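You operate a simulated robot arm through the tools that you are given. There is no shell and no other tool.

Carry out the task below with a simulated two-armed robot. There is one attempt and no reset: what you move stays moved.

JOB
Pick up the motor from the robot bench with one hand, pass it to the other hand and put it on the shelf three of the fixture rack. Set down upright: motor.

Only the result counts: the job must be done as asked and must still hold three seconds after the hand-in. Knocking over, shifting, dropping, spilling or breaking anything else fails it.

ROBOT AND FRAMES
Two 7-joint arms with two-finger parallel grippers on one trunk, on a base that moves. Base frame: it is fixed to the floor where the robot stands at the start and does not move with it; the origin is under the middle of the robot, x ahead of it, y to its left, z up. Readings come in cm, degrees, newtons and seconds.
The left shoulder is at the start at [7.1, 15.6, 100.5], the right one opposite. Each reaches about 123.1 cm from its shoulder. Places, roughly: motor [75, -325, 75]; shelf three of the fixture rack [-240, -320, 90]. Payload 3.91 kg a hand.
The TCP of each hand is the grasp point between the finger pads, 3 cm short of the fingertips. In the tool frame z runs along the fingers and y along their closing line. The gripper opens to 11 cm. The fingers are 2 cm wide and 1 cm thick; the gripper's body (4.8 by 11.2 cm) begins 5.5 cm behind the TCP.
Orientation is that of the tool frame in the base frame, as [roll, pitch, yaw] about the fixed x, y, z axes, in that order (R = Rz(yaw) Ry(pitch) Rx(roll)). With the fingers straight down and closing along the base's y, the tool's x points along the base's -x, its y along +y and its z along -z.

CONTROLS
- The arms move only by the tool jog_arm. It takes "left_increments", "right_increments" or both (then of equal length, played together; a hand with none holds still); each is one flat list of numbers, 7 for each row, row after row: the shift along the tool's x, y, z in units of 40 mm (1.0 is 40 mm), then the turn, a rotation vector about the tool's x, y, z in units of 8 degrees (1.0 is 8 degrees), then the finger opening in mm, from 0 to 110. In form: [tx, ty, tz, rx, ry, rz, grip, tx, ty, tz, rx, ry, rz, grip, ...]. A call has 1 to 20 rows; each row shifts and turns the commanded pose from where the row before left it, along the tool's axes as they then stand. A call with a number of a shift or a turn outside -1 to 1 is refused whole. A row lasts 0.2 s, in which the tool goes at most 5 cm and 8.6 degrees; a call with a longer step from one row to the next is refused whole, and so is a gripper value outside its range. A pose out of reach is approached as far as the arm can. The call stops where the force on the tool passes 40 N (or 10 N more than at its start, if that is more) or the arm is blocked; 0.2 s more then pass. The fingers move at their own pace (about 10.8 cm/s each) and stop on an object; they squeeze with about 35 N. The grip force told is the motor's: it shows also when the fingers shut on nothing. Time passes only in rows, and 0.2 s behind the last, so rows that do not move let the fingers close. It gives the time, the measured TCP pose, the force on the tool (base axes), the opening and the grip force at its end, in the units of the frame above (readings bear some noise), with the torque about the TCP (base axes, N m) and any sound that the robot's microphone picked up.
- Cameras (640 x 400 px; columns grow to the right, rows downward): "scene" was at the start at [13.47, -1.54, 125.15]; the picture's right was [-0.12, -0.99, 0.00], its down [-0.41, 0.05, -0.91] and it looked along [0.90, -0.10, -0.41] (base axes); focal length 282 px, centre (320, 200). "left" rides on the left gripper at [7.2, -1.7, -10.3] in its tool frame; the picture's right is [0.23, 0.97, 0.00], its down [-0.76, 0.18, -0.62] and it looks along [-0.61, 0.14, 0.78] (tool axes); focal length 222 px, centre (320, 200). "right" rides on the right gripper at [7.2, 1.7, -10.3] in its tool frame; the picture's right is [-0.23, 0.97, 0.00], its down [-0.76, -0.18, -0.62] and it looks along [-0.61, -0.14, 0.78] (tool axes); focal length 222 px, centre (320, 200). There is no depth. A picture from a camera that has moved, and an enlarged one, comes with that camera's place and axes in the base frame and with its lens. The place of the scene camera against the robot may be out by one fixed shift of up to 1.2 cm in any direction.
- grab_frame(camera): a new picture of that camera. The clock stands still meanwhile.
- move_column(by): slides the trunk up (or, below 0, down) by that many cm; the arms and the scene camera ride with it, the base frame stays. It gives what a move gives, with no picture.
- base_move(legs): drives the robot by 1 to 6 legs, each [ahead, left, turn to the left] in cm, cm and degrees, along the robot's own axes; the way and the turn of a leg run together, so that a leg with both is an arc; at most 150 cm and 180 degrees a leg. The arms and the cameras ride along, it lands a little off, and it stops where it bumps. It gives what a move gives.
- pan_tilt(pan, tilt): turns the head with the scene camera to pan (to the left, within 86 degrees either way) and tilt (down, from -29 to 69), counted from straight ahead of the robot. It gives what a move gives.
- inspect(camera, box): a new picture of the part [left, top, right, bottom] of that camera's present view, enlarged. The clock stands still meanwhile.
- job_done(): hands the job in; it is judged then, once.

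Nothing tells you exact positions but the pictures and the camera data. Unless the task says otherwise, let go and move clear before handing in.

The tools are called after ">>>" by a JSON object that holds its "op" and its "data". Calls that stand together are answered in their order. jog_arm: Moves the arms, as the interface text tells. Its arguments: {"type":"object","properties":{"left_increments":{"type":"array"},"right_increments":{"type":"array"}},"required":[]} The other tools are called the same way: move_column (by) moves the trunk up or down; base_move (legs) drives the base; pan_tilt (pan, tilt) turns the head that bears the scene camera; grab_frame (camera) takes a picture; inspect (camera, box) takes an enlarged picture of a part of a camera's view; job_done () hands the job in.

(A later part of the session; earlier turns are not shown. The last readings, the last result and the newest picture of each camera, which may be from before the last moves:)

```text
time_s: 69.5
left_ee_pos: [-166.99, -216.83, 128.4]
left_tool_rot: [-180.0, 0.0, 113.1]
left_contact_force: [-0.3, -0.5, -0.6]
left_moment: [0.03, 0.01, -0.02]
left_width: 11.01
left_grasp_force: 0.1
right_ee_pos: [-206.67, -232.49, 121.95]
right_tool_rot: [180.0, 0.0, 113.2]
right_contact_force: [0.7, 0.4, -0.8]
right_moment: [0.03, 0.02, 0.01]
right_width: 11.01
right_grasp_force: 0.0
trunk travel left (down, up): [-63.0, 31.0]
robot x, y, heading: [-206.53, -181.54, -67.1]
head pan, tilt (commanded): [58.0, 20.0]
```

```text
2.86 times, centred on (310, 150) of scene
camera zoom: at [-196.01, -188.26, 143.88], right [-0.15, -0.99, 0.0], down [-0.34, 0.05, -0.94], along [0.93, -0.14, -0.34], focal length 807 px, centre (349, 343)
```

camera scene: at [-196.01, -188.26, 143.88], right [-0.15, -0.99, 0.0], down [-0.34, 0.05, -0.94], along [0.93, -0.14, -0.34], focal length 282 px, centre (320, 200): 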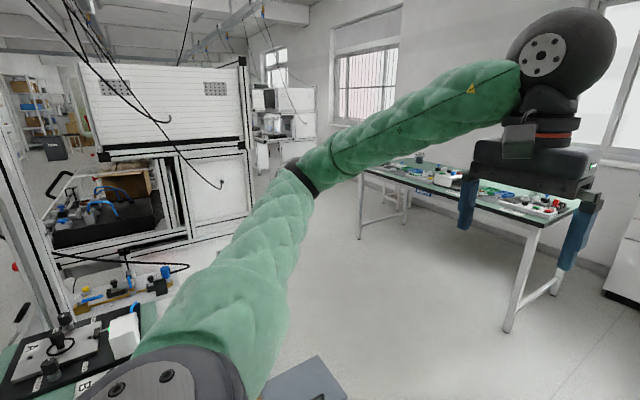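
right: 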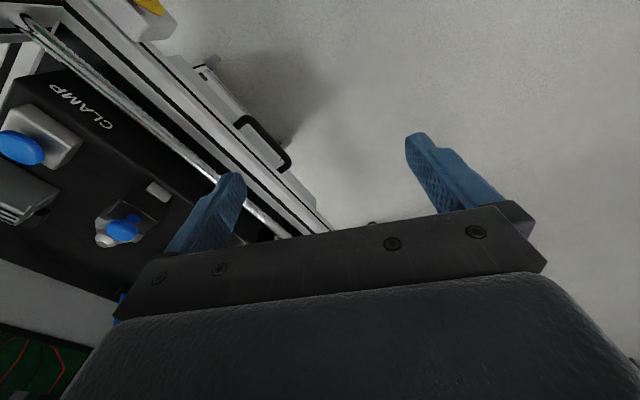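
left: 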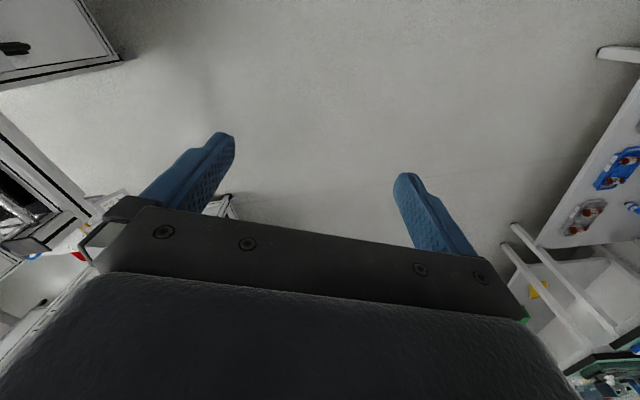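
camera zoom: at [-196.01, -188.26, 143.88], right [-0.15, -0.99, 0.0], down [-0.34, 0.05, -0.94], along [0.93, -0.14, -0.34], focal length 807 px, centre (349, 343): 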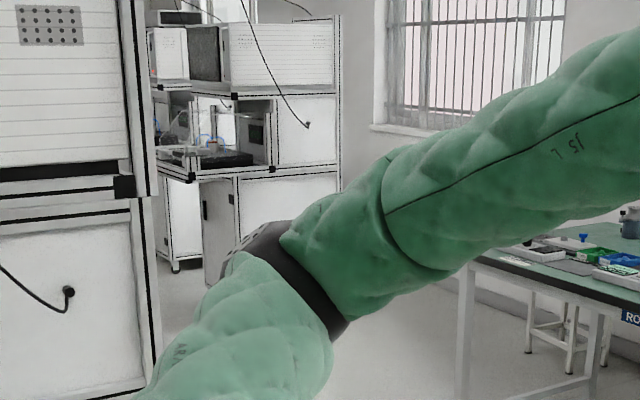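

The bench carries a "ROBOT" label, so it is the robot bench. I'll drive forward and then sidestep left along it.

>>> {"op": "base_move", "data": {"legs": [[122, 0, 0], [0, 100, 0]]}}

>>> {"op": "pan_tilt", "data": {"pan": 45, "tilt": 30}}

>>> {"op": "grab_frame", "data": {"camera": "scene"}}

>>> {"op": "pan_tilt", "data": {"pan": 20, "tilt": 30}}

>>> {"op": "grab_frame", "data": {"camera": "scene"}}

```text
time_s: 72.0
left_ee_pos: [-154.84, -244.83, 128.47]
left_tool_rot: [-179.3, 0.4, 110.5]
left_contact_force: [0.3, -1.7, -0.4]
left_moment: [0.11, 0.0, -0.04]
left_width: 11.0
left_grasp_force: 0.1
right_ee_pos: [-195.33, -258.76, 122.12]
right_tool_rot: [-179.3, -0.5, 110.7]
right_contact_force: [-0.3, -1.7, -1.5]
right_moment: [0.12, -0.12, 0.0]
right_width: 11.0
right_grasp_force: 0.0
trunk travel left (down, up): [-63.0, 31.0]
robot x, y, heading: [-194.06, -209.22, -69.1]
head pan, tilt (commanded): [58.0, 20.0]
stopped in leg 1: the robot was blocked; the commanded pose is now the measured one
```

```text
time_s: 72.8
left_ee_pos: [-155.01, -244.39, 128.54]
left_tool_rot: [-179.4, 0.7, 110.9]
left_contact_force: [1.1, 0.7, 0.4]
left_moment: [0.01, -0.02, 0.03]
left_width: 10.98
left_grasp_force: 0.0
right_ee_pos: [-195.51, -258.57, 121.99]
right_tool_rot: [-179.4, -0.4, 110.9]
right_contact_force: [0.9, 0.0, 0.1]
right_moment: [-0.06, -0.05, 0.05]
right_width: 10.99
right_grasp_force: 0.1
trunk travel left (down, up): [-63.0, 31.0]
robot x, y, heading: [-194.06, -209.13, -69.3]
head pan, tilt (commanded): [45.0, 30.0]
```

```text
taken
camera scene: at [-183.29, -216.27, 142.26], right [-0.41, -0.91, 0.02], down [-0.47, 0.19, -0.86], along [0.79, -0.36, -0.5], focal length 282 px, centre (320, 200)
```

scene: 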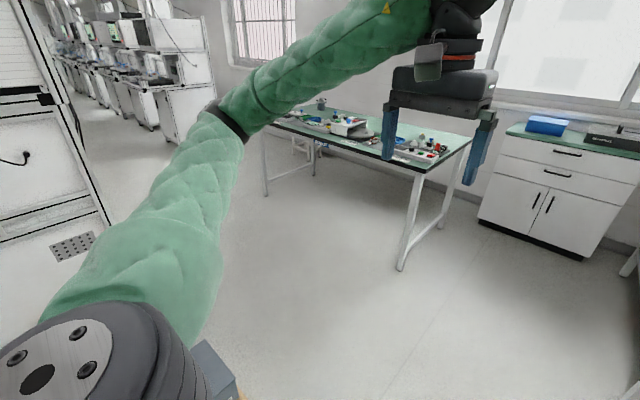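

```text
time_s: 73.7
left_ee_pos: [-155.03, -244.5, 128.51]
left_tool_rot: [-179.2, 0.7, 110.7]
left_contact_force: [0.0, 0.4, -0.1]
left_moment: [0.0, 0.0, 0.0]
left_width: 10.99
left_grasp_force: 0.0
right_ee_pos: [-195.5, -258.62, 122.07]
right_tool_rot: [-179.3, -0.5, 110.7]
right_contact_force: [-0.1, -0.2, 0.2]
right_moment: [-0.01, 0.01, -0.02]
right_width: 11.01
right_grasp_force: 0.0
trunk travel left (down, up): [-63.0, 31.0]
robot x, y, heading: [-193.76, -208.73, -69.3]
head pan, tilt (commanded): [20.0, 30.0]
```

```text
taken
camera scene: at [-185.42, -219.59, 142.28], right [-0.76, -0.65, 0.02], down [-0.34, 0.37, -0.87], along [0.56, -0.66, -0.5], focal length 282 px, centre (320, 200)
```

scene: 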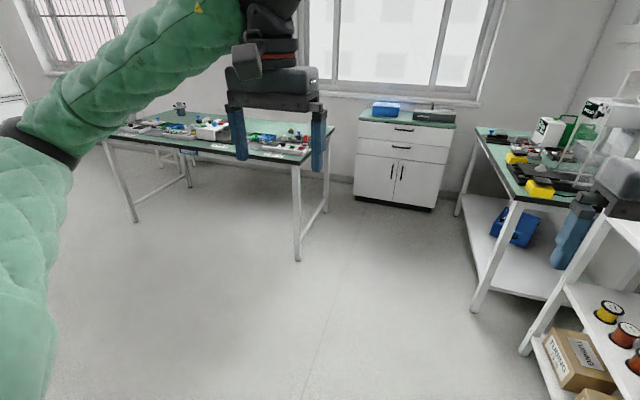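

The drive stopped early because something blocked me, apparently on the right side. I'll look to my right to see what touched.

>>> {"op": "pan_tilt", "data": {"pan": -60, "tilt": 35}}

>>> {"op": "grab_frame", "data": {"camera": "scene"}}

>>> {"op": "pan_tilt", "data": {"pan": -86, "tilt": 35}}

>>> {"op": "grab_frame", "data": {"camera": "scene"}}

>>> {"op": "pan_tilt", "data": {"pan": 80, "tilt": 45}}

>>> {"op": "grab_frame", "data": {"camera": "scene"}}

```text
time_s: 75.2
left_ee_pos: [-155.0, -244.58, 128.35]
left_tool_rot: [-179.2, 0.6, 110.7]
left_contact_force: [-0.1, 0.0, -0.9]
left_moment: [0.02, 0.01, -0.04]
left_width: 10.97
left_grasp_force: 0.1
right_ee_pos: [-195.53, -258.64, 121.84]
right_tool_rot: [-179.3, -0.6, 110.8]
right_contact_force: [-0.2, 0.7, 0.6]
right_moment: [0.02, -0.01, -0.02]
right_width: 11.01
right_grasp_force: 0.1
trunk travel left (down, up): [-63.0, 31.0]
robot x, y, heading: [-194.12, -209.22, -69.4]
head pan, tilt (commanded): [-60.0, 35.0]
```

```text
taken
camera scene: at [-197.04, -219.52, 141.66], right [-0.77, 0.63, 0.0], down [0.35, 0.43, -0.83], along [-0.53, -0.64, -0.56], focal length 282 px, centre (320, 200)
```

scene: 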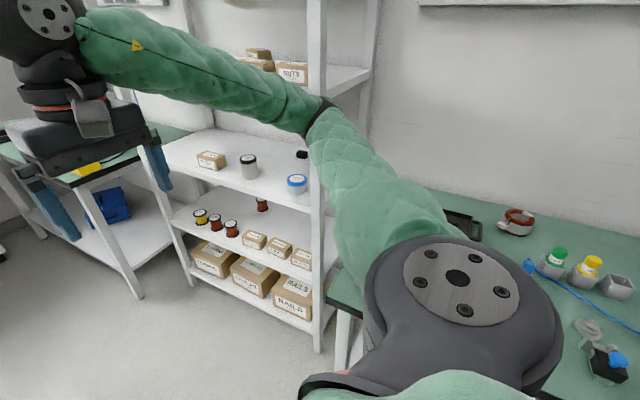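

```text
time_s: 76.1
left_ee_pos: [-155.09, -244.52, 128.45]
left_tool_rot: [-179.4, 0.6, 110.7]
left_contact_force: [-0.5, -0.1, 0.5]
left_moment: [0.03, 0.0, 0.0]
left_width: 11.01
left_grasp_force: 0.1
right_ee_pos: [-195.6, -258.51, 121.97]
right_tool_rot: [-179.2, -0.5, 110.7]
right_contact_force: [0.0, -0.6, 0.7]
right_moment: [0.0, -0.02, -0.02]
right_width: 11.01
right_grasp_force: 0.0
trunk travel left (down, up): [-63.0, 31.0]
robot x, y, heading: [-194.33, -208.94, -69.4]
head pan, tilt (commanded): [-85.9, 35.0]
```

```text
taken
camera scene: at [-199.47, -216.39, 141.66], right [-0.42, 0.91, 0.0], down [0.51, 0.23, -0.83], along [-0.75, -0.35, -0.56], focal length 282 px, centre (320, 200)
```

scene: 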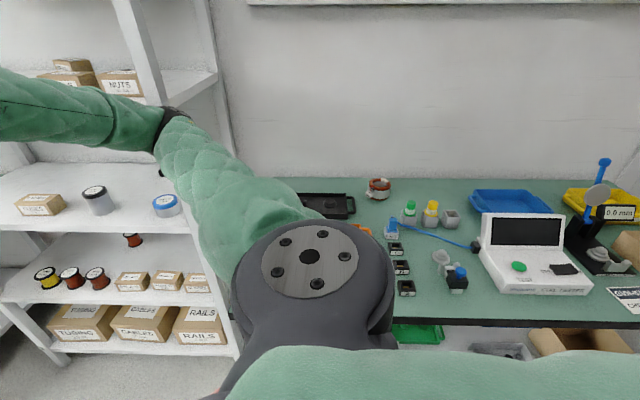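

```text
time_s: 78.6
left_ee_pos: [-155.07, -244.55, 128.57]
left_tool_rot: [-179.3, 0.6, 110.7]
left_contact_force: [-0.5, -0.8, -0.9]
left_moment: [-0.01, -0.04, 0.02]
left_width: 11.01
left_grasp_force: 0.1
right_ee_pos: [-195.56, -258.7, 122.02]
right_tool_rot: [-179.3, -0.5, 110.7]
right_contact_force: [-1.2, -0.8, 0.2]
right_moment: [-0.04, -0.03, 0.01]
right_width: 11.0
right_grasp_force: 0.1
trunk travel left (down, up): [-63.0, 31.0]
robot x, y, heading: [-194.11, -208.89, -69.1]
head pan, tilt (commanded): [80.0, 45.0]
```

```text
taken
camera scene: at [-183.47, -211.23, 139.93], right [0.18, -0.98, 0.01], down [-0.7, -0.14, -0.7], along [0.69, 0.12, -0.72], focal length 282 px, centre (320, 200)
```

scene: 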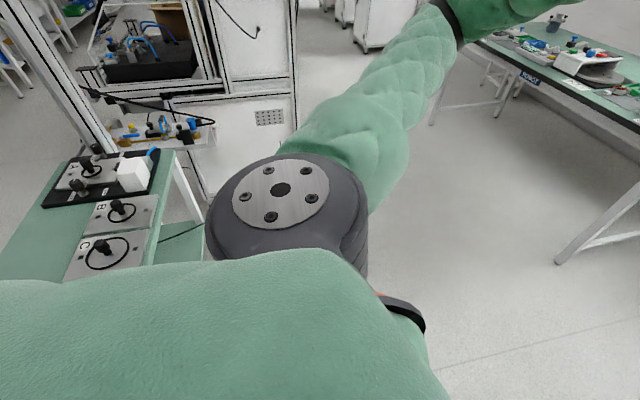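

My right elbow touched the near post of the rack. I'll back off a little, straighten the heading, pull the right hand inward to see if the elbow comes in, and look again.

>>> {"op": "base_move", "data": {"legs": [[-8, 0, 0], [0, 0, 2.2]]}}

>>> {"op": "jog_arm", "data": {"right_increments": [0, 0.75, 0, 0, 0, 0, 110, 0, 0.75, 0, 0, 0, 0, 110, 0, 0.75, 0, 0, 0, 0, 110, 0, 0.75, 0, 0, 0, 0, 110]}}

>>> {"op": "pan_tilt", "data": {"pan": -60, "tilt": 35}}

>>> {"op": "grab_frame", "data": {"camera": "scene"}}

```text
time_s: 80.1
left_ee_pos: [-157.43, -237.31, 128.44]
left_tool_rot: [179.9, 0.1, 113.4]
left_contact_force: [-0.7, -0.4, 1.1]
left_moment: [0.02, -0.01, 0.02]
left_width: 11.01
left_grasp_force: 0.0
right_ee_pos: [-197.13, -253.29, 121.23]
right_tool_rot: [179.8, -1.0, 113.4]
right_contact_force: [0.2, -0.5, 0.9]
right_moment: [0.03, 0.04, -0.04]
right_width: 10.98
right_grasp_force: 0.1
trunk travel left (down, up): [-63.0, 31.0]
robot x, y, heading: [-196.85, -201.81, -66.7]
head pan, tilt (commanded): [80.0, 45.0]
```

```text
time_s: 81.1
left_ee_pos: [-157.36, -237.14, 128.5]
left_tool_rot: [-180.0, 0.1, 113.4]
left_contact_force: [-0.2, 0.4, -0.7]
left_moment: [0.0, 0.07, 0.0]
left_width: 11.0
left_grasp_force: 0.1
right_ee_pos: [-186.04, -248.34, 121.04]
right_tool_rot: [179.9, -1.0, 113.4]
right_contact_force: [0.5, -0.3, 0.1]
right_moment: [0.01, 0.0, 0.02]
right_width: 10.98
right_grasp_force: 0.1
trunk travel left (down, up): [-63.0, 31.0]
robot x, y, heading: [-196.64, -202.35, -66.6]
head pan, tilt (commanded): [80.0, 45.0]
```

```text
time_s: 83.3
left_ee_pos: [-157.47, -237.22, 128.46]
left_tool_rot: [179.8, 0.1, 113.3]
left_contact_force: [-0.4, 0.4, 0.1]
left_moment: [0.02, 0.0, -0.02]
left_width: 10.98
left_grasp_force: 0.1
right_ee_pos: [-186.08, -248.33, 121.18]
right_tool_rot: [179.9, -0.9, 113.4]
right_contact_force: [0.4, 0.5, -0.7]
right_moment: [-0.01, 0.02, -0.02]
right_width: 10.99
right_grasp_force: 0.1
trunk travel left (down, up): [-63.0, 31.0]
robot x, y, heading: [-196.86, -202.14, -66.4]
head pan, tilt (commanded): [-60.0, 35.0]
```

```text
taken
camera scene: at [-200.86, -214.34, 141.49], right [-0.8, 0.6, 0.0], down [0.34, 0.46, -0.82], along [-0.49, -0.66, -0.57], focal length 282 px, centre (320, 200)
```

scene: 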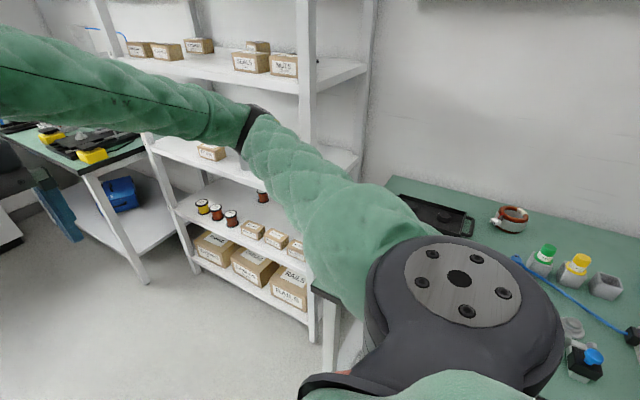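

The elbow came in by about 8 cm. I'll check the left side clearance by looking down before sidestepping.

>>> {"op": "pan_tilt", "data": {"pan": 60, "tilt": 65}}

>>> {"op": "grab_frame", "data": {"camera": "scene"}}

>>> {"op": "pan_tilt", "data": {"pan": -30, "tilt": 65}}

>>> {"op": "grab_frame", "data": {"camera": "scene"}}

>>> {"op": "grab_frame", "data": {"camera": "left"}}

>>> {"op": "grab_frame", "data": {"camera": "right"}}

```text
time_s: 85.3
left_ee_pos: [-157.38, -237.13, 128.39]
left_tool_rot: [179.9, 0.3, 113.5]
left_contact_force: [0.3, -0.4, -0.5]
left_moment: [0.01, 0.0, 0.04]
left_width: 10.99
left_grasp_force: 0.1
right_ee_pos: [-186.14, -248.26, 121.16]
right_tool_rot: [179.8, -0.8, 113.3]
right_contact_force: [0.0, 0.2, 0.3]
right_moment: [-0.02, 0.02, 0.01]
right_width: 11.01
right_grasp_force: 0.1
trunk travel left (down, up): [-63.0, 31.0]
robot x, y, heading: [-196.59, -202.31, -66.3]
head pan, tilt (commanded): [60.0, 65.0]
```

```text
taken
camera scene: at [-189.58, -207.97, 137.51], right [-0.12, -0.99, 0.0], down [-0.9, 0.1, -0.42], along [0.42, -0.05, -0.91], focal length 282 px, centre (320, 200)
```

scene: 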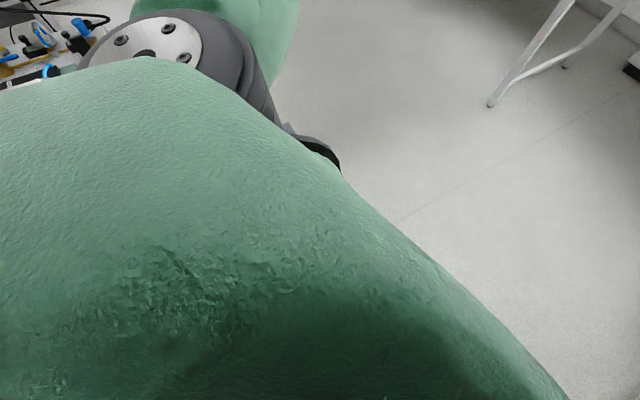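

```text
time_s: 86.9
left_ee_pos: [-157.46, -237.17, 128.53]
left_tool_rot: [179.8, 0.2, 113.3]
left_contact_force: [-0.3, -0.2, 0.0]
left_moment: [-0.01, 0.02, 0.07]
left_width: 11.0
left_grasp_force: 0.2
right_ee_pos: [-186.14, -248.27, 121.2]
right_tool_rot: [179.9, -0.9, 113.4]
right_contact_force: [0.2, 0.1, 0.7]
right_moment: [-0.01, 0.03, 0.02]
right_width: 11.0
right_grasp_force: 0.1
trunk travel left (down, up): [-63.0, 31.0]
robot x, y, heading: [-197.08, -202.26, -66.5]
head pan, tilt (commanded): [-30.0, 65.0]
```

```text
taken
camera scene: at [-196.31, -213.3, 137.51], right [-0.99, 0.11, 0.0], down [0.1, 0.9, -0.42], along [-0.05, -0.42, -0.91], focal length 282 px, centre (320, 200)
```

scene: 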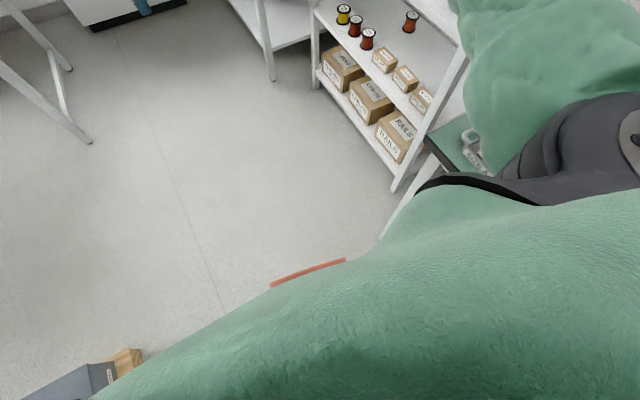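

```text
taken
camera left: at [-162.03, -231.1, 138.89], right [0.8, 0.6, 0.0], down [0.46, -0.63, 0.63], along [0.37, -0.5, -0.78], focal length 222 px, centre (320, 200)
```

left: 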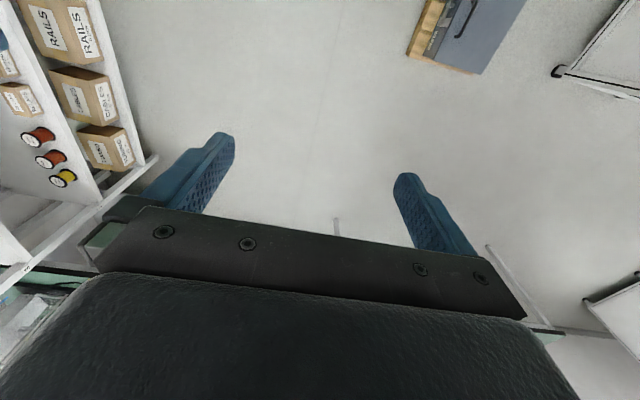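

```text
taken
camera right: at [-187.4, -241.1, 131.58], right [0.98, 0.18, 0.0], down [0.14, -0.78, 0.61], along [0.11, -0.6, -0.79], focal length 222 px, centre (320, 200)
```

right: 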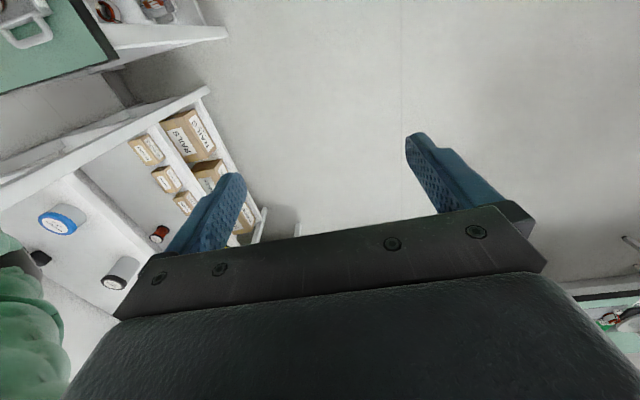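

The rack front line is about 20 cm beyond my elbow, so a 10 cm sidestep left makes the passage safe on both sides. I'll sidestep and continue forward.

>>> {"op": "base_move", "data": {"legs": [[4, 11, 0], [96, 0, 0]]}}

>>> {"op": "pan_tilt", "data": {"pan": 60, "tilt": 30}}

>>> {"op": "grab_frame", "data": {"camera": "scene"}}

```text
time_s: 92.8
left_ee_pos: [-106.65, -324.4, 128.5]
left_tool_rot: [179.8, 0.3, 113.9]
left_contact_force: [0.8, -0.4, 0.1]
left_moment: [0.02, -0.03, 0.01]
left_width: 11.01
left_grasp_force: 0.1
right_ee_pos: [-135.34, -335.86, 121.19]
right_tool_rot: [179.9, -0.8, 113.8]
right_contact_force: [-0.5, 0.1, 0.8]
right_moment: [-0.02, 0.03, -0.04]
right_width: 10.99
right_grasp_force: 0.0
trunk travel left (down, up): [-63.0, 31.0]
robot x, y, heading: [-146.54, -289.75, -66.3]
head pan, tilt (commanded): [-30.0, 65.0]
```

```text
time_s: 94.4
left_ee_pos: [-106.72, -324.38, 128.57]
left_tool_rot: [180.0, 0.1, 113.8]
left_contact_force: [-0.4, -0.1, -1.0]
left_moment: [-0.02, 0.0, 0.0]
left_width: 11.02
left_grasp_force: 0.1
right_ee_pos: [-135.32, -335.76, 121.15]
right_tool_rot: [180.0, -0.9, 113.8]
right_contact_force: [-0.8, -0.2, -0.6]
right_moment: [-0.01, 0.0, 0.0]
right_width: 10.98
right_grasp_force: 0.1
trunk travel left (down, up): [-63.0, 31.0]
robot x, y, heading: [-146.21, -289.83, -66.4]
head pan, tilt (commanded): [60.0, 30.0]
```

```text
taken
camera scene: at [-136.11, -295.84, 142.27], right [-0.11, -0.99, 0.0], down [-0.5, 0.05, -0.87], along [0.86, -0.09, -0.5], focal length 282 px, centre (320, 200)
```

scene: 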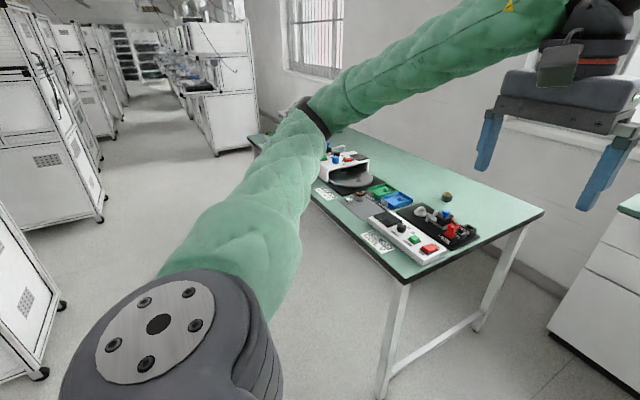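

I now see the robot bench to my left from its right end. I'll enlarge the table top.

>>> {"op": "inspect", "data": {"camera": "scene", "box": [300, 130, 560, 290]}}

>>> {"op": "grab_frame", "data": {"camera": "left"}}

```text
2.46 times, centred on (430, 210) of scene
camera zoom: at [-136.11, -295.84, 142.27], right [-0.11, -0.99, 0.0], down [-0.5, 0.05, -0.87], along [0.86, -0.09, -0.5], focal length 695 px, centre (49, 175)
```

zoom: 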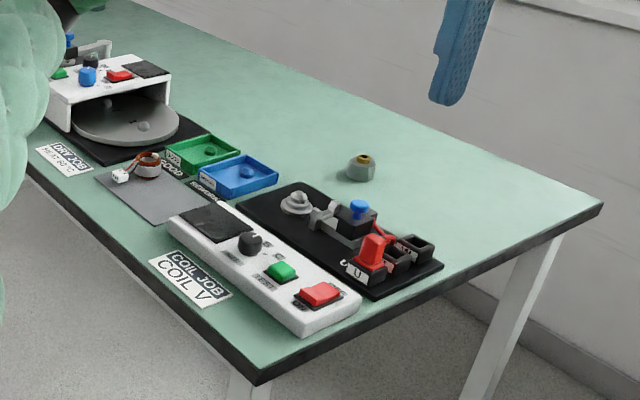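

```text
taken
camera left: at [-111.34, -318.46, 138.89], right [0.8, 0.6, 0.0], down [0.47, -0.62, 0.63], along [0.38, -0.5, -0.78], focal length 222 px, centre (320, 200)
```

left: 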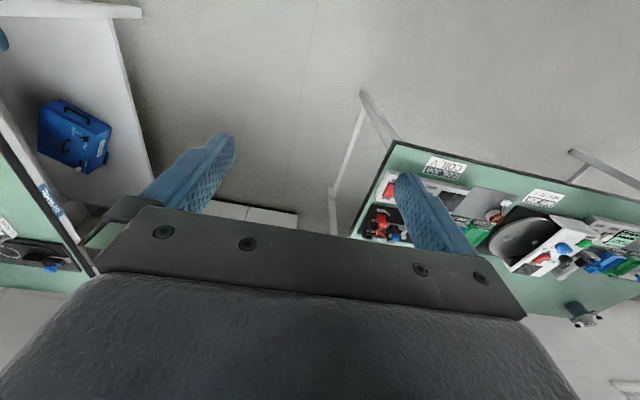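

There's a small gray can with a brass top near this end, and another dark one near the far end close to the given place. I'll sidestep left along the bench to view the far end.

>>> {"op": "base_move", "data": {"legs": [[0, 135, 0]]}}

>>> {"op": "pan_tilt", "data": {"pan": 15, "tilt": 40}}

>>> {"op": "grab_frame", "data": {"camera": "scene"}}

>>> {"op": "pan_tilt", "data": {"pan": 50, "tilt": 35}}

>>> {"op": "grab_frame", "data": {"camera": "scene"}}

```text
time_s: 101.2
left_ee_pos: [16.03, -269.35, 128.44]
left_tool_rot: [179.9, 0.2, 114.6]
left_contact_force: [0.2, 0.0, 0.7]
left_moment: [0.0, -0.01, 0.01]
left_width: 11.0
left_grasp_force: 0.0
right_ee_pos: [-12.44, -280.91, 121.24]
right_tool_rot: [179.9, -0.9, 114.4]
right_contact_force: [1.0, 0.3, 0.6]
right_moment: [0.02, 0.01, -0.01]
right_width: 11.02
right_grasp_force: 0.0
trunk travel left (down, up): [-63.0, 31.0]
robot x, y, heading: [-23.7, -235.02, -65.6]
head pan, tilt (commanded): [60.0, 30.0]
```

```text
time_s: 102.3
left_ee_pos: [15.95, -269.27, 128.51]
left_tool_rot: [179.9, 0.2, 114.4]
left_contact_force: [-0.6, -0.9, 0.1]
left_moment: [0.05, 0.01, 0.04]
left_width: 10.98
left_grasp_force: 0.0
right_ee_pos: [-12.43, -281.0, 121.25]
right_tool_rot: [179.8, -0.9, 114.3]
right_contact_force: [0.2, -1.1, -0.9]
right_moment: [-0.02, 0.04, 0.03]
right_width: 10.99
right_grasp_force: 0.1
trunk travel left (down, up): [-63.0, 31.0]
robot x, y, heading: [-24.07, -235.14, -65.8]
head pan, tilt (commanded): [15.0, 40.0]
```

```text
taken
camera scene: at [-17.28, -246.67, 140.74], right [-0.77, -0.64, 0.0], down [-0.41, 0.5, -0.77], along [0.49, -0.59, -0.64], focal length 282 px, centre (320, 200)
```

scene: 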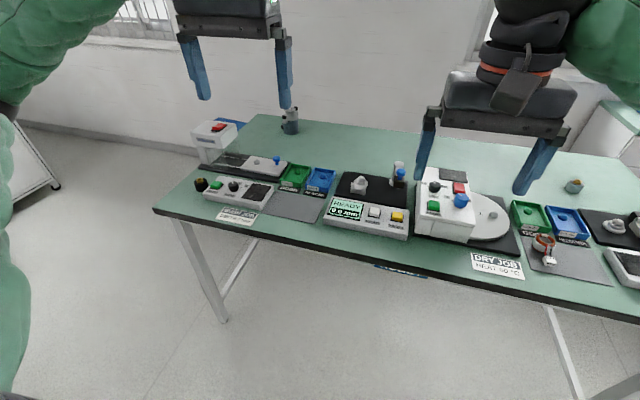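

```text
time_s: 103.3
left_ee_pos: [15.97, -269.23, 128.37]
left_tool_rot: [180.0, 0.1, 114.5]
left_contact_force: [0.1, 0.7, -0.3]
left_moment: [0.01, 0.03, 0.03]
left_width: 11.02
left_grasp_force: 0.0
right_ee_pos: [-12.48, -281.02, 121.27]
right_tool_rot: [179.8, -0.9, 114.4]
right_contact_force: [-0.1, 0.4, 0.1]
right_moment: [0.0, 0.0, 0.01]
right_width: 11.01
right_grasp_force: 0.0
trunk travel left (down, up): [-63.0, 31.0]
robot x, y, heading: [-24.08, -234.7, -65.6]
head pan, tilt (commanded): [50.0, 35.0]
```

```text
taken
camera scene: at [-14.2, -242.49, 141.49], right [-0.27, -0.96, 0.0], down [-0.55, 0.15, -0.82], along [0.79, -0.22, -0.57], focal length 282 px, centre (320, 200)
```

scene: 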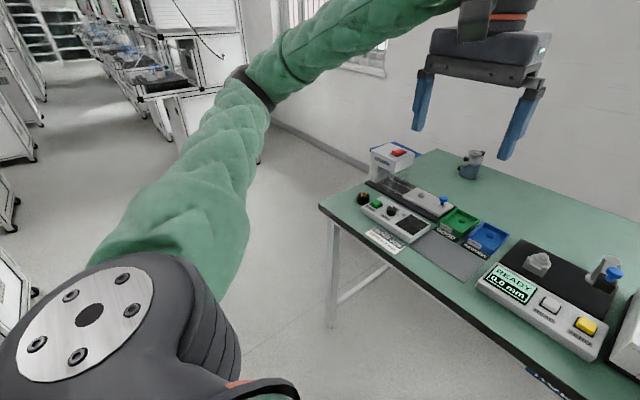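

I'll enlarge the candidate objects on the bench.

>>> {"op": "inspect", "data": {"camera": "scene", "box": [340, 130, 520, 250]}}

>>> {"op": "pan_tilt", "data": {"pan": 15, "tilt": 40}}

>>> {"op": "inspect", "data": {"camera": "scene", "box": [170, 90, 350, 210]}}

>>> {"op": "inspect", "data": {"camera": "scene", "box": [500, 150, 640, 260]}}

>>> {"op": "inspect", "data": {"camera": "scene", "box": [320, 150, 500, 270]}}

```text
3.33 times, centred on (430, 190) of scene
camera zoom: at [-14.2, -242.49, 141.49], right [-0.27, -0.96, 0.0], down [-0.55, 0.15, -0.82], along [0.79, -0.22, -0.57], focal length 942 px, centre (-47, 233)
```

zoom: 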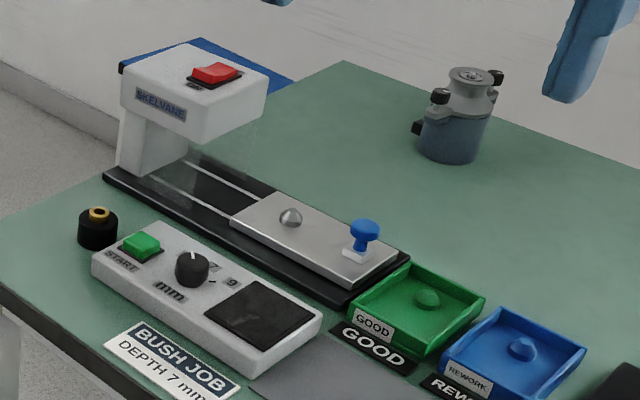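

```text
time_s: 104.3
left_ee_pos: [15.99, -269.34, 128.49]
left_tool_rot: [179.9, 0.2, 114.5]
left_contact_force: [-0.1, -0.5, -0.2]
left_moment: [-0.01, 0.04, 0.01]
left_width: 11.0
left_grasp_force: 0.0
right_ee_pos: [-12.52, -281.03, 121.2]
right_tool_rot: [179.9, -1.0, 114.5]
right_contact_force: [-0.4, -0.5, 0.3]
right_moment: [-0.01, -0.02, 0.03]
right_width: 11.03
right_grasp_force: 0.0
trunk travel left (down, up): [-63.0, 31.0]
robot x, y, heading: [-24.14, -234.75, -65.3]
head pan, tilt (commanded): [15.0, 40.0]
```

```text
3.33 times, centred on (260, 150) of scene
camera zoom: at [-17.28, -246.68, 140.74], right [-0.77, -0.64, 0.0], down [-0.41, 0.5, -0.77], along [0.49, -0.59, -0.64], focal length 942 px, centre (520, 367)
```

zoom: 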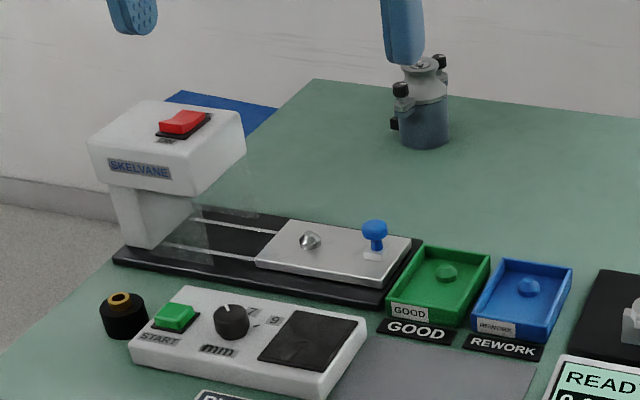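

```text
3.64 times, centred on (570, 205) of scene
camera zoom: at [-17.28, -246.68, 140.74], right [-0.77, -0.64, 0.0], down [-0.41, 0.5, -0.77], along [0.49, -0.59, -0.64], focal length 1027 px, centre (-589, 182)
```

zoom: 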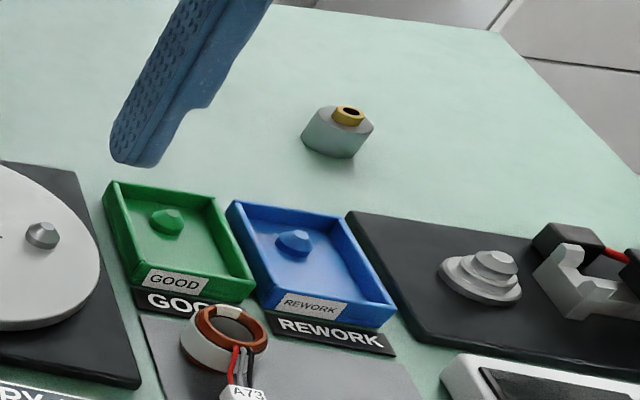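

```text
3.33 times, centred on (410, 210) of scene
camera zoom: at [-17.28, -246.68, 140.74], right [-0.77, -0.64, 0.0], down [-0.41, 0.5, -0.77], along [0.49, -0.59, -0.64], focal length 942 px, centre (20, 167)
```

zoom: 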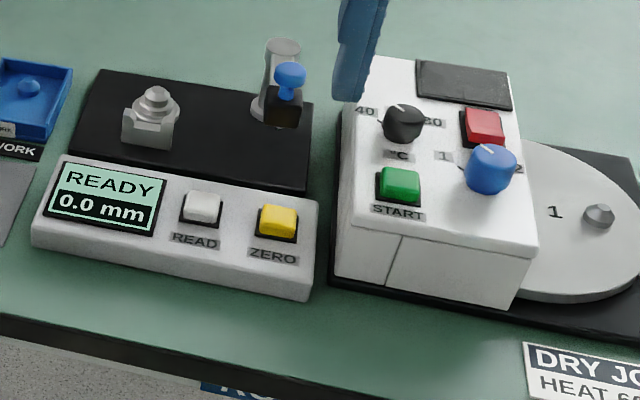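

The motor is the gray cylinder with black fittings at the back of the bench, at about [75, -336]. The press "SKELVANE" stands in front of it, so I'll pick with the right hand; I'll sidestep left so the motor lies ahead of the right arm.

>>> {"op": "base_move", "data": {"legs": [[0, 66, -1.7]]}}

>>> {"op": "pan_tilt", "data": {"pan": -8, "tilt": 30}}

>>> {"op": "grab_frame", "data": {"camera": "scene"}}

>>> {"op": "grab_frame", "data": {"camera": "right"}}

```text
time_s: 108.0
left_ee_pos: [75.62, -244.24, 128.41]
left_tool_rot: [179.8, 0.2, 112.7]
left_contact_force: [0.2, 0.3, -0.2]
left_moment: [0.01, 0.01, -0.03]
left_width: 11.01
left_grasp_force: 0.1
right_ee_pos: [46.8, -254.98, 121.25]
right_tool_rot: [179.8, -0.9, 112.5]
right_contact_force: [0.3, 0.5, 0.1]
right_moment: [-0.03, 0.0, -0.02]
right_width: 11.01
right_grasp_force: 0.1
trunk travel left (down, up): [-63.0, 31.0]
robot x, y, heading: [36.57, -208.55, -67.1]
head pan, tilt (commanded): [15.0, 40.0]
```

```text
time_s: 108.8
left_ee_pos: [75.57, -244.12, 128.38]
left_tool_rot: [180.0, 0.2, 112.7]
left_contact_force: [-1.2, 0.0, 0.7]
left_moment: [0.02, 0.01, -0.03]
left_width: 11.0
left_grasp_force: 0.0
right_ee_pos: [46.76, -254.89, 121.16]
right_tool_rot: [179.8, -0.9, 112.5]
right_contact_force: [0.4, 1.0, 0.5]
right_moment: [-0.01, 0.01, -0.03]
right_width: 11.01
right_grasp_force: 0.1
trunk travel left (down, up): [-63.0, 31.0]
robot x, y, heading: [36.9, -208.73, -67.2]
head pan, tilt (commanded): [-8.0, 30.0]
```

```text
taken
camera scene: at [40.12, -222.54, 142.27], right [-0.97, -0.25, 0.0], down [-0.13, 0.48, -0.87], along [0.22, -0.84, -0.5], focal length 282 px, centre (320, 200)
```

scene: 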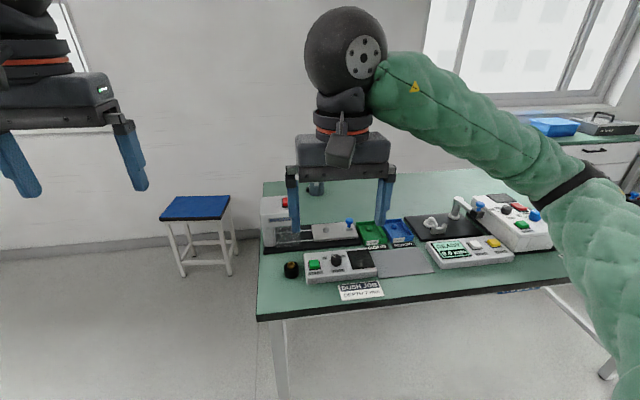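

```text
taken
camera right: at [45.6, -247.71, 131.57], right [0.99, 0.17, 0.0], down [0.13, -0.78, 0.61], along [0.1, -0.6, -0.79], focal length 222 px, centre (320, 200)
```

right: 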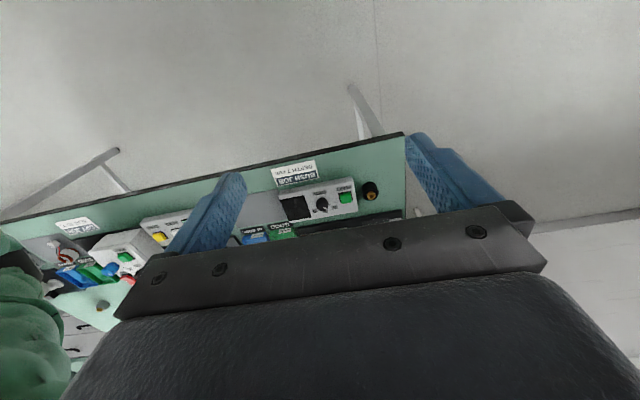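

The motor is hidden behind the right hand in this view; I'll move the right hand aside and enlarge.

>>> {"op": "jog_arm", "data": {"right_increments": [0, -0.9, 0, 0, 0, 0, 110, 0, -0.9, 0, 0, 0, 0, 110, 0, -0.9, 0, 0, 0, 0, 110, 0, -0.9, 0, 0, 0, 0, 110, 0, -0.9, 0, 0, 0, 0, 110]}}

>>> {"op": "inspect", "data": {"camera": "scene", "box": [240, 140, 400, 260]}}

>>> {"op": "inspect", "data": {"camera": "scene", "box": [280, 160, 340, 205]}}

```text
time_s: 110.0
left_ee_pos: [75.59, -243.93, 128.58]
left_tool_rot: [179.8, 0.2, 112.7]
left_contact_force: [-0.4, 0.1, 0.1]
left_moment: [-0.02, 0.01, 0.0]
left_width: 11.03
left_grasp_force: 0.1
right_ee_pos: [30.09, -261.85, 121.34]
right_tool_rot: [179.7, -0.9, 112.8]
right_contact_force: [0.5, 0.4, 0.5]
right_moment: [-0.03, 0.02, 0.02]
right_width: 10.99
right_grasp_force: 0.1
trunk travel left (down, up): [-63.0, 31.0]
robot x, y, heading: [36.57, -208.65, -67.3]
head pan, tilt (commanded): [-8.0, 30.0]
```

```text
3.33 times, centred on (320, 200) of scene
camera zoom: at [39.99, -222.47, 142.28], right [-0.97, -0.25, 0.0], down [-0.13, 0.48, -0.87], along [0.22, -0.84, -0.5], focal length 942 px, centre (320, 200)
```

zoom: 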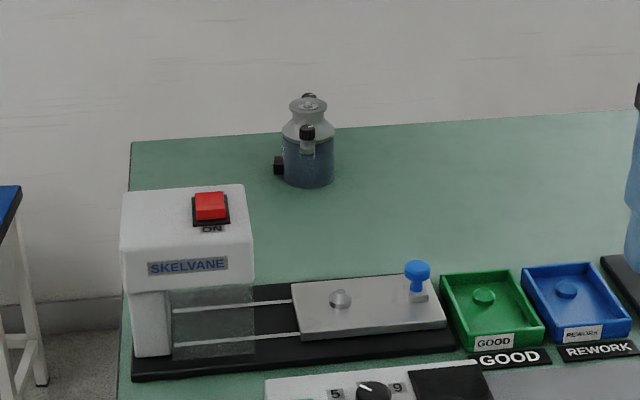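

```text
8.89 times, centred on (310, 182) of scene
camera zoom: at [39.99, -222.47, 142.28], right [-0.97, -0.25, 0.0], down [-0.13, 0.48, -0.87], along [0.22, -0.84, -0.5], focal length 2511 px, centre (409, 356)
```

zoom: 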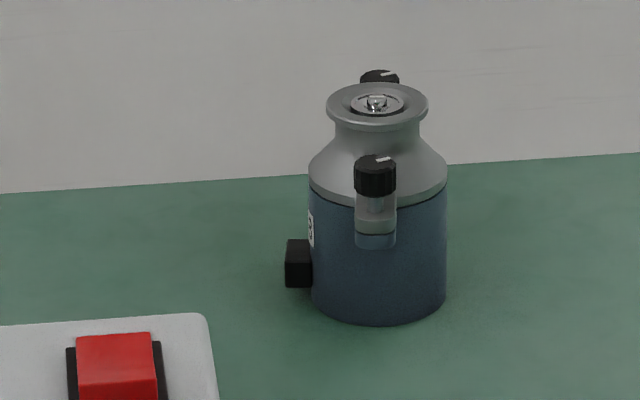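

I can now see the motor well: a blue cylinder about 7 cm wide and 11 cm tall, with a flange on top, two black knobs front/back and a small box at its left foot, standing at about [70.5, -332] on the table at z≈80. I'll drive 33 cm closer to the bench.

>>> {"op": "base_move", "data": {"legs": [[33, 0, 0]]}}

>>> {"op": "grab_frame", "data": {"camera": "scene"}}

>>> {"op": "grab_frame", "data": {"camera": "right"}}

```text
time_s: 112.2
left_ee_pos: [88.08, -274.59, 128.43]
left_tool_rot: [179.9, 0.1, 112.6]
left_contact_force: [0.0, -0.6, -0.5]
left_moment: [0.01, 0.01, 0.02]
left_width: 11.02
left_grasp_force: 0.0
right_ee_pos: [42.82, -292.15, 121.29]
right_tool_rot: [179.8, -1.0, 112.6]
right_contact_force: [0.2, -0.4, 0.0]
right_moment: [0.02, 0.03, 0.02]
right_width: 10.96
right_grasp_force: 0.1
trunk travel left (down, up): [-63.0, 31.0]
robot x, y, heading: [49.01, -238.68, -67.5]
head pan, tilt (commanded): [-8.0, 30.0]
```

```text
taken
camera scene: at [52.7, -252.82, 142.26], right [-0.97, -0.25, 0.0], down [-0.13, 0.48, -0.87], along [0.22, -0.84, -0.5], focal length 282 px, centre (320, 200)
```

scene: 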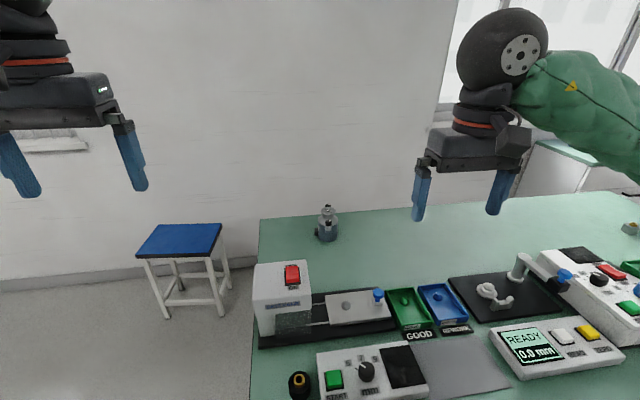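

```text
taken
camera right: at [41.64, -284.94, 131.63], right [0.99, 0.16, 0.0], down [0.13, -0.78, 0.61], along [0.1, -0.6, -0.79], focal length 222 px, centre (320, 200)
```

right: 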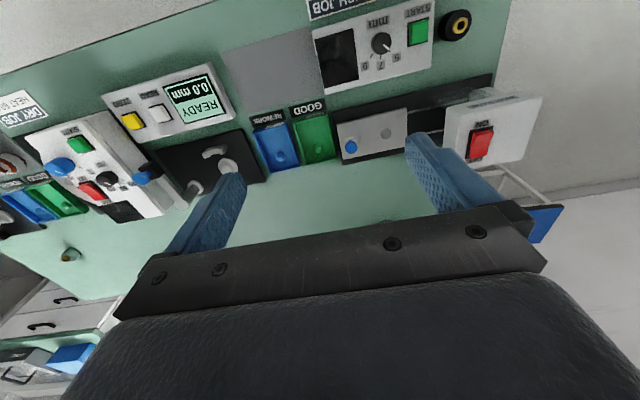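

The motor stands at about [70.5, -332.3] and my right hand's orientation already suits closing across it. I'll bring the right hand over to just short of it at a safe height and look with its camera.

>>> {"op": "jog_arm", "data": {"right_increments": [-0.95, 0.21, 0, 0, -0.12, 0, 110, -0.95, 0.21, 0, 0, 0, 0, 110, -0.95, 0.21, 0, 0, 0, 0, 110, -0.95, 0.21, 0, 0, 0, 0, 110, -0.95, 0.21, 0, 0, 0, 0, 110, -0.95, 0.21, 0, 0, 0, 0, 110, -0.95, 0.21, 0.3, 0, 0, 0, 110, -0.95, 0.21, 0.3, 0, 0, 0, 110, -0.95, 0.21, 0.3, 0, 0, 0, 110, -0.95, 0.21, 0.3, 0, 0, 0, 110, -0.6, 0.21, 0.3, 0, 0, 0, 110]}}

>>> {"op": "grab_frame", "data": {"camera": "right"}}

>>> {"op": "grab_frame", "data": {"camera": "scene"}}

```text
time_s: 114.6
left_ee_pos: [88.1, -274.43, 128.38]
left_tool_rot: [179.8, 0.2, 112.6]
left_contact_force: [0.4, 0.1, -0.1]
left_moment: [0.01, 0.01, 0.02]
left_width: 10.99
left_grasp_force: 0.1
right_ee_pos: [67.02, -325.98, 115.18]
right_tool_rot: [179.9, 0.1, 112.6]
right_contact_force: [0.7, 0.1, 1.5]
right_moment: [0.0, 0.0, 0.0]
right_width: 11.0
right_grasp_force: 0.1
trunk travel left (down, up): [-63.0, 31.0]
robot x, y, heading: [48.93, -238.69, -67.2]
head pan, tilt (commanded): [-8.0, 30.0]
```

```text
taken
camera right: at [65.78, -318.66, 125.28], right [0.99, 0.16, 0.0], down [0.13, -0.77, 0.62], along [0.1, -0.61, -0.78], focal length 222 px, centre (320, 200)
```

right: 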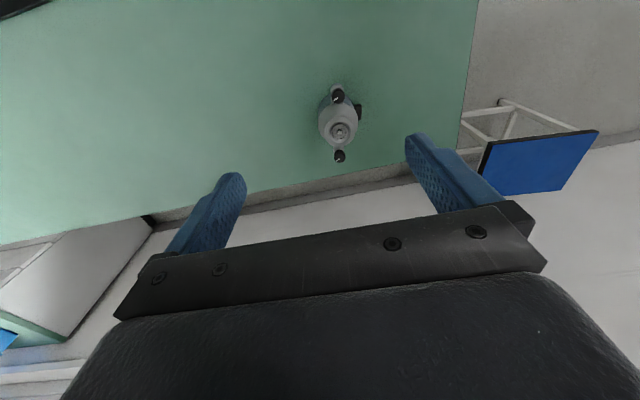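

```text
taken
camera scene: at [52.72, -252.77, 142.26], right [-0.97, -0.25, 0.0], down [-0.13, 0.48, -0.87], along [0.22, -0.84, -0.5], focal length 282 px, centre (320, 200)
```

scene: 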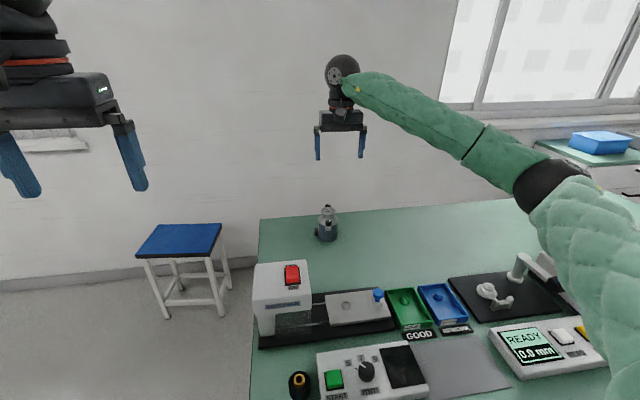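

The right hand is now just short of the motor; its camera puts the motor about 6.6 cm further ahead and 2 cm to the left. I'll correct and descend partway, then look again.

>>> {"op": "jog_arm", "data": {"right_increments": [-0.55, 0.245, 0.5, 0, 0, 0, 110, -0.55, 0.245, 0.5, 0, 0, 0, 110, -0.4, 0, 0.75, 0, 0, 0, 110, 0, 0, 0.75, 0, 0, 0, 110, 0, 0, 0, 0, 0, 0, 110]}}

>>> {"op": "grab_frame", "data": {"camera": "right"}}

>>> {"op": "inspect", "data": {"camera": "scene", "box": [270, 100, 390, 260]}}

```text
time_s: 115.8
left_ee_pos: [88.04, -274.4, 128.49]
left_tool_rot: [179.9, 0.2, 112.6]
left_contact_force: [-0.1, -0.8, 0.2]
left_moment: [-0.07, 0.02, -0.01]
left_width: 11.03
left_grasp_force: 0.1
right_ee_pos: [70.95, -330.53, 105.22]
right_tool_rot: [179.9, 0.1, 112.7]
right_contact_force: [-0.1, -0.4, 0.4]
right_moment: [0.01, -0.05, -0.01]
right_width: 11.02
right_grasp_force: 0.0
trunk travel left (down, up): [-63.0, 31.0]
robot x, y, heading: [49.19, -239.01, -67.4]
head pan, tilt (commanded): [-8.0, 30.0]
```

```text
taken
camera right: at [69.71, -323.17, 115.46], right [0.99, 0.16, 0.0], down [0.13, -0.77, 0.62], along [0.1, -0.61, -0.78], focal length 222 px, centre (320, 200)
```

right: 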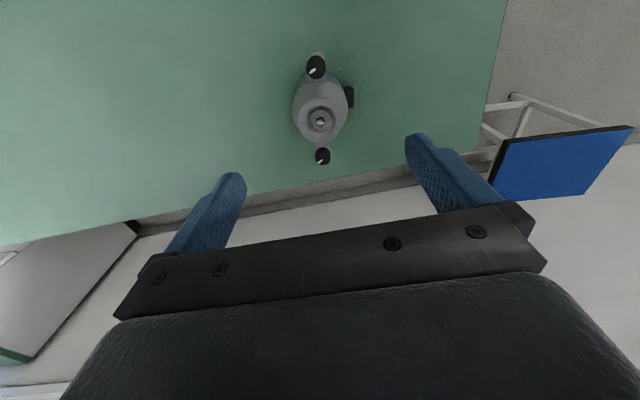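

```text
2.50 times, centred on (330, 180) of scene
camera zoom: at [52.68, -252.7, 142.28], right [-0.97, -0.25, 0.0], down [-0.13, 0.48, -0.87], along [0.22, -0.84, -0.5], focal length 706 px, centre (295, 250)
```

zoom: 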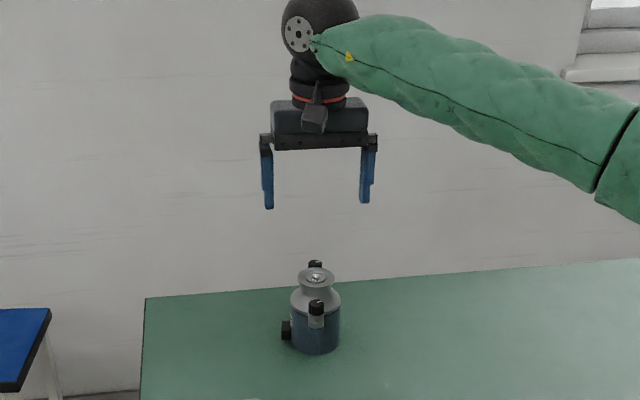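

The hand is nearly centred: the remaining error is about 0.9 cm ahead, and the flange top is at z≈91.3. Before picking I'll test, in free space, whether the left wrist can be rolled around so it can later point forward with its camera on top.

>>> {"op": "jog_arm", "data": {"left_increments": [0, 0, 0, 0, 0, 1, 110, 0, 0, 0, 0, 0, 1, 110, 0, 0, 0, 0, 0, 1, 110, 0, 0, 0, 0, 0, 1, 110, 0, 0, 0, 0, 0, 1, 110, 0, 0, 0, 0, 0, 1, 110, 0, 0, 0, 0, 0, 1, 110, 0, 0, 0, 0, 0, 1, 110, 0, 0, 0, 0, 0, 1, 110, 0, 0, 0, 0, 0, 1, 110, 0, 0, 0, 0, 0, 1, 110]}}

>>> {"op": "grab_frame", "data": {"camera": "scene"}}

```text
time_s: 118.2
left_ee_pos: [82.79, -272.41, 128.02]
left_tool_rot: [179.9, 0.0, 24.8]
left_contact_force: [0.1, 0.1, -0.2]
left_moment: [-0.01, 0.01, 0.02]
left_width: 11.01
left_grasp_force: 0.1
left hand out of reach, approached as far as the arm can: row 10, 11
right_ee_pos: [70.92, -330.58, 105.13]
right_tool_rot: [179.8, 0.0, 112.8]
right_contact_force: [-0.3, -0.5, -0.2]
right_moment: [0.02, -0.02, -0.03]
right_width: 11.0
right_grasp_force: 0.0
trunk travel left (down, up): [-63.0, 31.0]
robot x, y, heading: [49.46, -238.66, -67.4]
head pan, tilt (commanded): [-8.0, 30.0]
```

```text
taken
camera scene: at [52.53, -252.88, 142.26], right [-0.97, -0.25, 0.0], down [-0.13, 0.49, -0.87], along [0.22, -0.84, -0.5], focal length 282 px, centre (320, 200)
```

scene: 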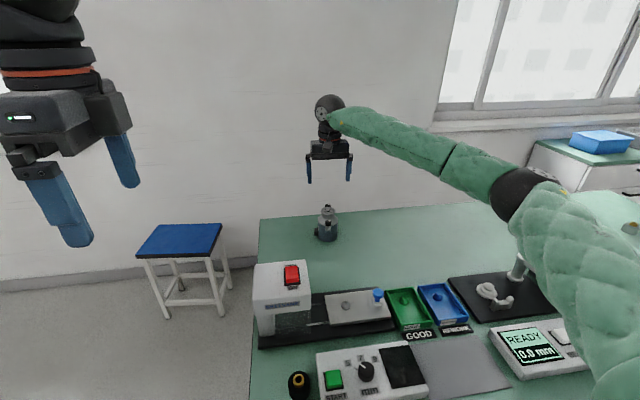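

Turning one way hits a limit after about 80°. I'll turn back and test the other direction.

>>> {"op": "jog_arm", "data": {"left_increments": [0, 0, 0, 0, 0, -1, 110, 0, 0, 0, 0, 0, -1, 110, 0, 0, 0, 0, 0, -1, 110, 0, 0, 0, 0, 0, -1, 110, 0, 0, 0, 0, 0, -1, 110, 0, 0, 0, 0, 0, -1, 110, 0, 0, 0, 0, 0, -1, 110, 0, 0, 0, 0, 0, -1, 110, 0, 0, 0, 0, 0, -1, 110, 0, 0, 0, 0, 0, -1, 110, 0, 0, 0, 0, 0, -1, 110, 0, 0, 0, 0, 0, -1, 110, 0, 0, 0, 0, 0, -1, 110, 0, 0, 0, 0, 0, -1, 110, 0, 0, 0, 0, 0, -1, 110, 0, 0, 0, 0, 0, -1, 110, 0, 0, 0, 0, 0, -1, 110, 0, 0, 0, 0, 0, -1, 110, 0, 0, 0, 0, 0, -1, 110, 0, 0, 0, 0, 0, -1, 110]}}

>>> {"op": "jog_arm", "data": {"left_increments": [0, 0, 0, 0, 0, -1, 110, 0, 0, 0, 0, 0, -1, 110, 0, 0, 0, 0, 0, -1, 110, 0, 0, 0, 0, 0, -1, 110, 0, 0, 0, 0, 0, -1, 110, 0, 0, 0, 0, 0, -1, 110, 0, 0, 0, 0, 0, -1, 110, 0, 0, 0, 0, 0, -1, 110, 0, 0, 0, 0, 0, -1, 110, 0, 0, 0, 0, 0, -1, 110]}}

>>> {"op": "grab_frame", "data": {"camera": "scene"}}

```text
time_s: 122.4
left_ee_pos: [82.89, -272.5, 127.85]
left_tool_rot: [-179.9, 0.2, -175.4]
left_contact_force: [-0.1, -1.1, -0.5]
left_moment: [-0.01, -0.04, 0.02]
left_width: 10.98
left_grasp_force: 0.0
right_ee_pos: [70.86, -330.57, 105.18]
right_tool_rot: [179.8, 0.0, 112.7]
right_contact_force: [-0.4, 0.9, 0.3]
right_moment: [-0.01, 0.0, 0.01]
right_width: 11.01
right_grasp_force: 0.1
trunk travel left (down, up): [-63.0, 31.0]
robot x, y, heading: [49.38, -238.59, -67.6]
head pan, tilt (commanded): [-8.0, 30.0]
```

```text
time_s: 124.6
left_ee_pos: [83.06, -272.47, 128.07]
left_tool_rot: [-179.8, -0.1, -95.3]
left_contact_force: [-0.7, 1.1, 0.1]
left_moment: [0.01, -0.02, 0.03]
left_width: 11.01
left_grasp_force: 0.2
right_ee_pos: [70.79, -330.59, 105.28]
right_tool_rot: [179.8, 0.0, 112.6]
right_contact_force: [0.6, -1.1, -0.4]
right_moment: [0.0, -0.02, -0.02]
right_width: 11.0
right_grasp_force: 0.1
trunk travel left (down, up): [-63.0, 31.0]
robot x, y, heading: [49.07, -238.85, -67.6]
head pan, tilt (commanded): [-8.0, 30.0]
```

```text
taken
camera scene: at [52.68, -252.74, 142.27], right [-0.97, -0.25, 0.0], down [-0.13, 0.48, -0.87], along [0.22, -0.84, -0.5], focal length 282 px, centre (320, 200)
```

scene: 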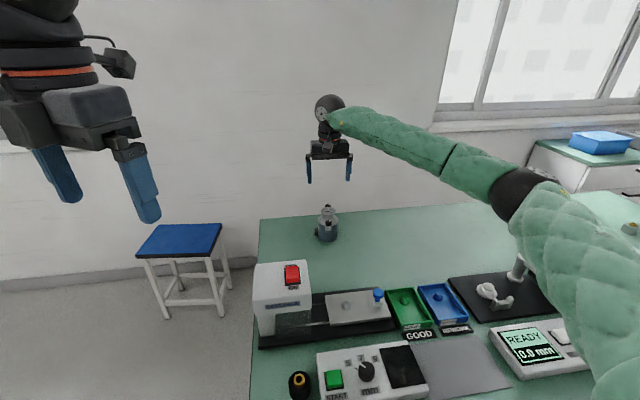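

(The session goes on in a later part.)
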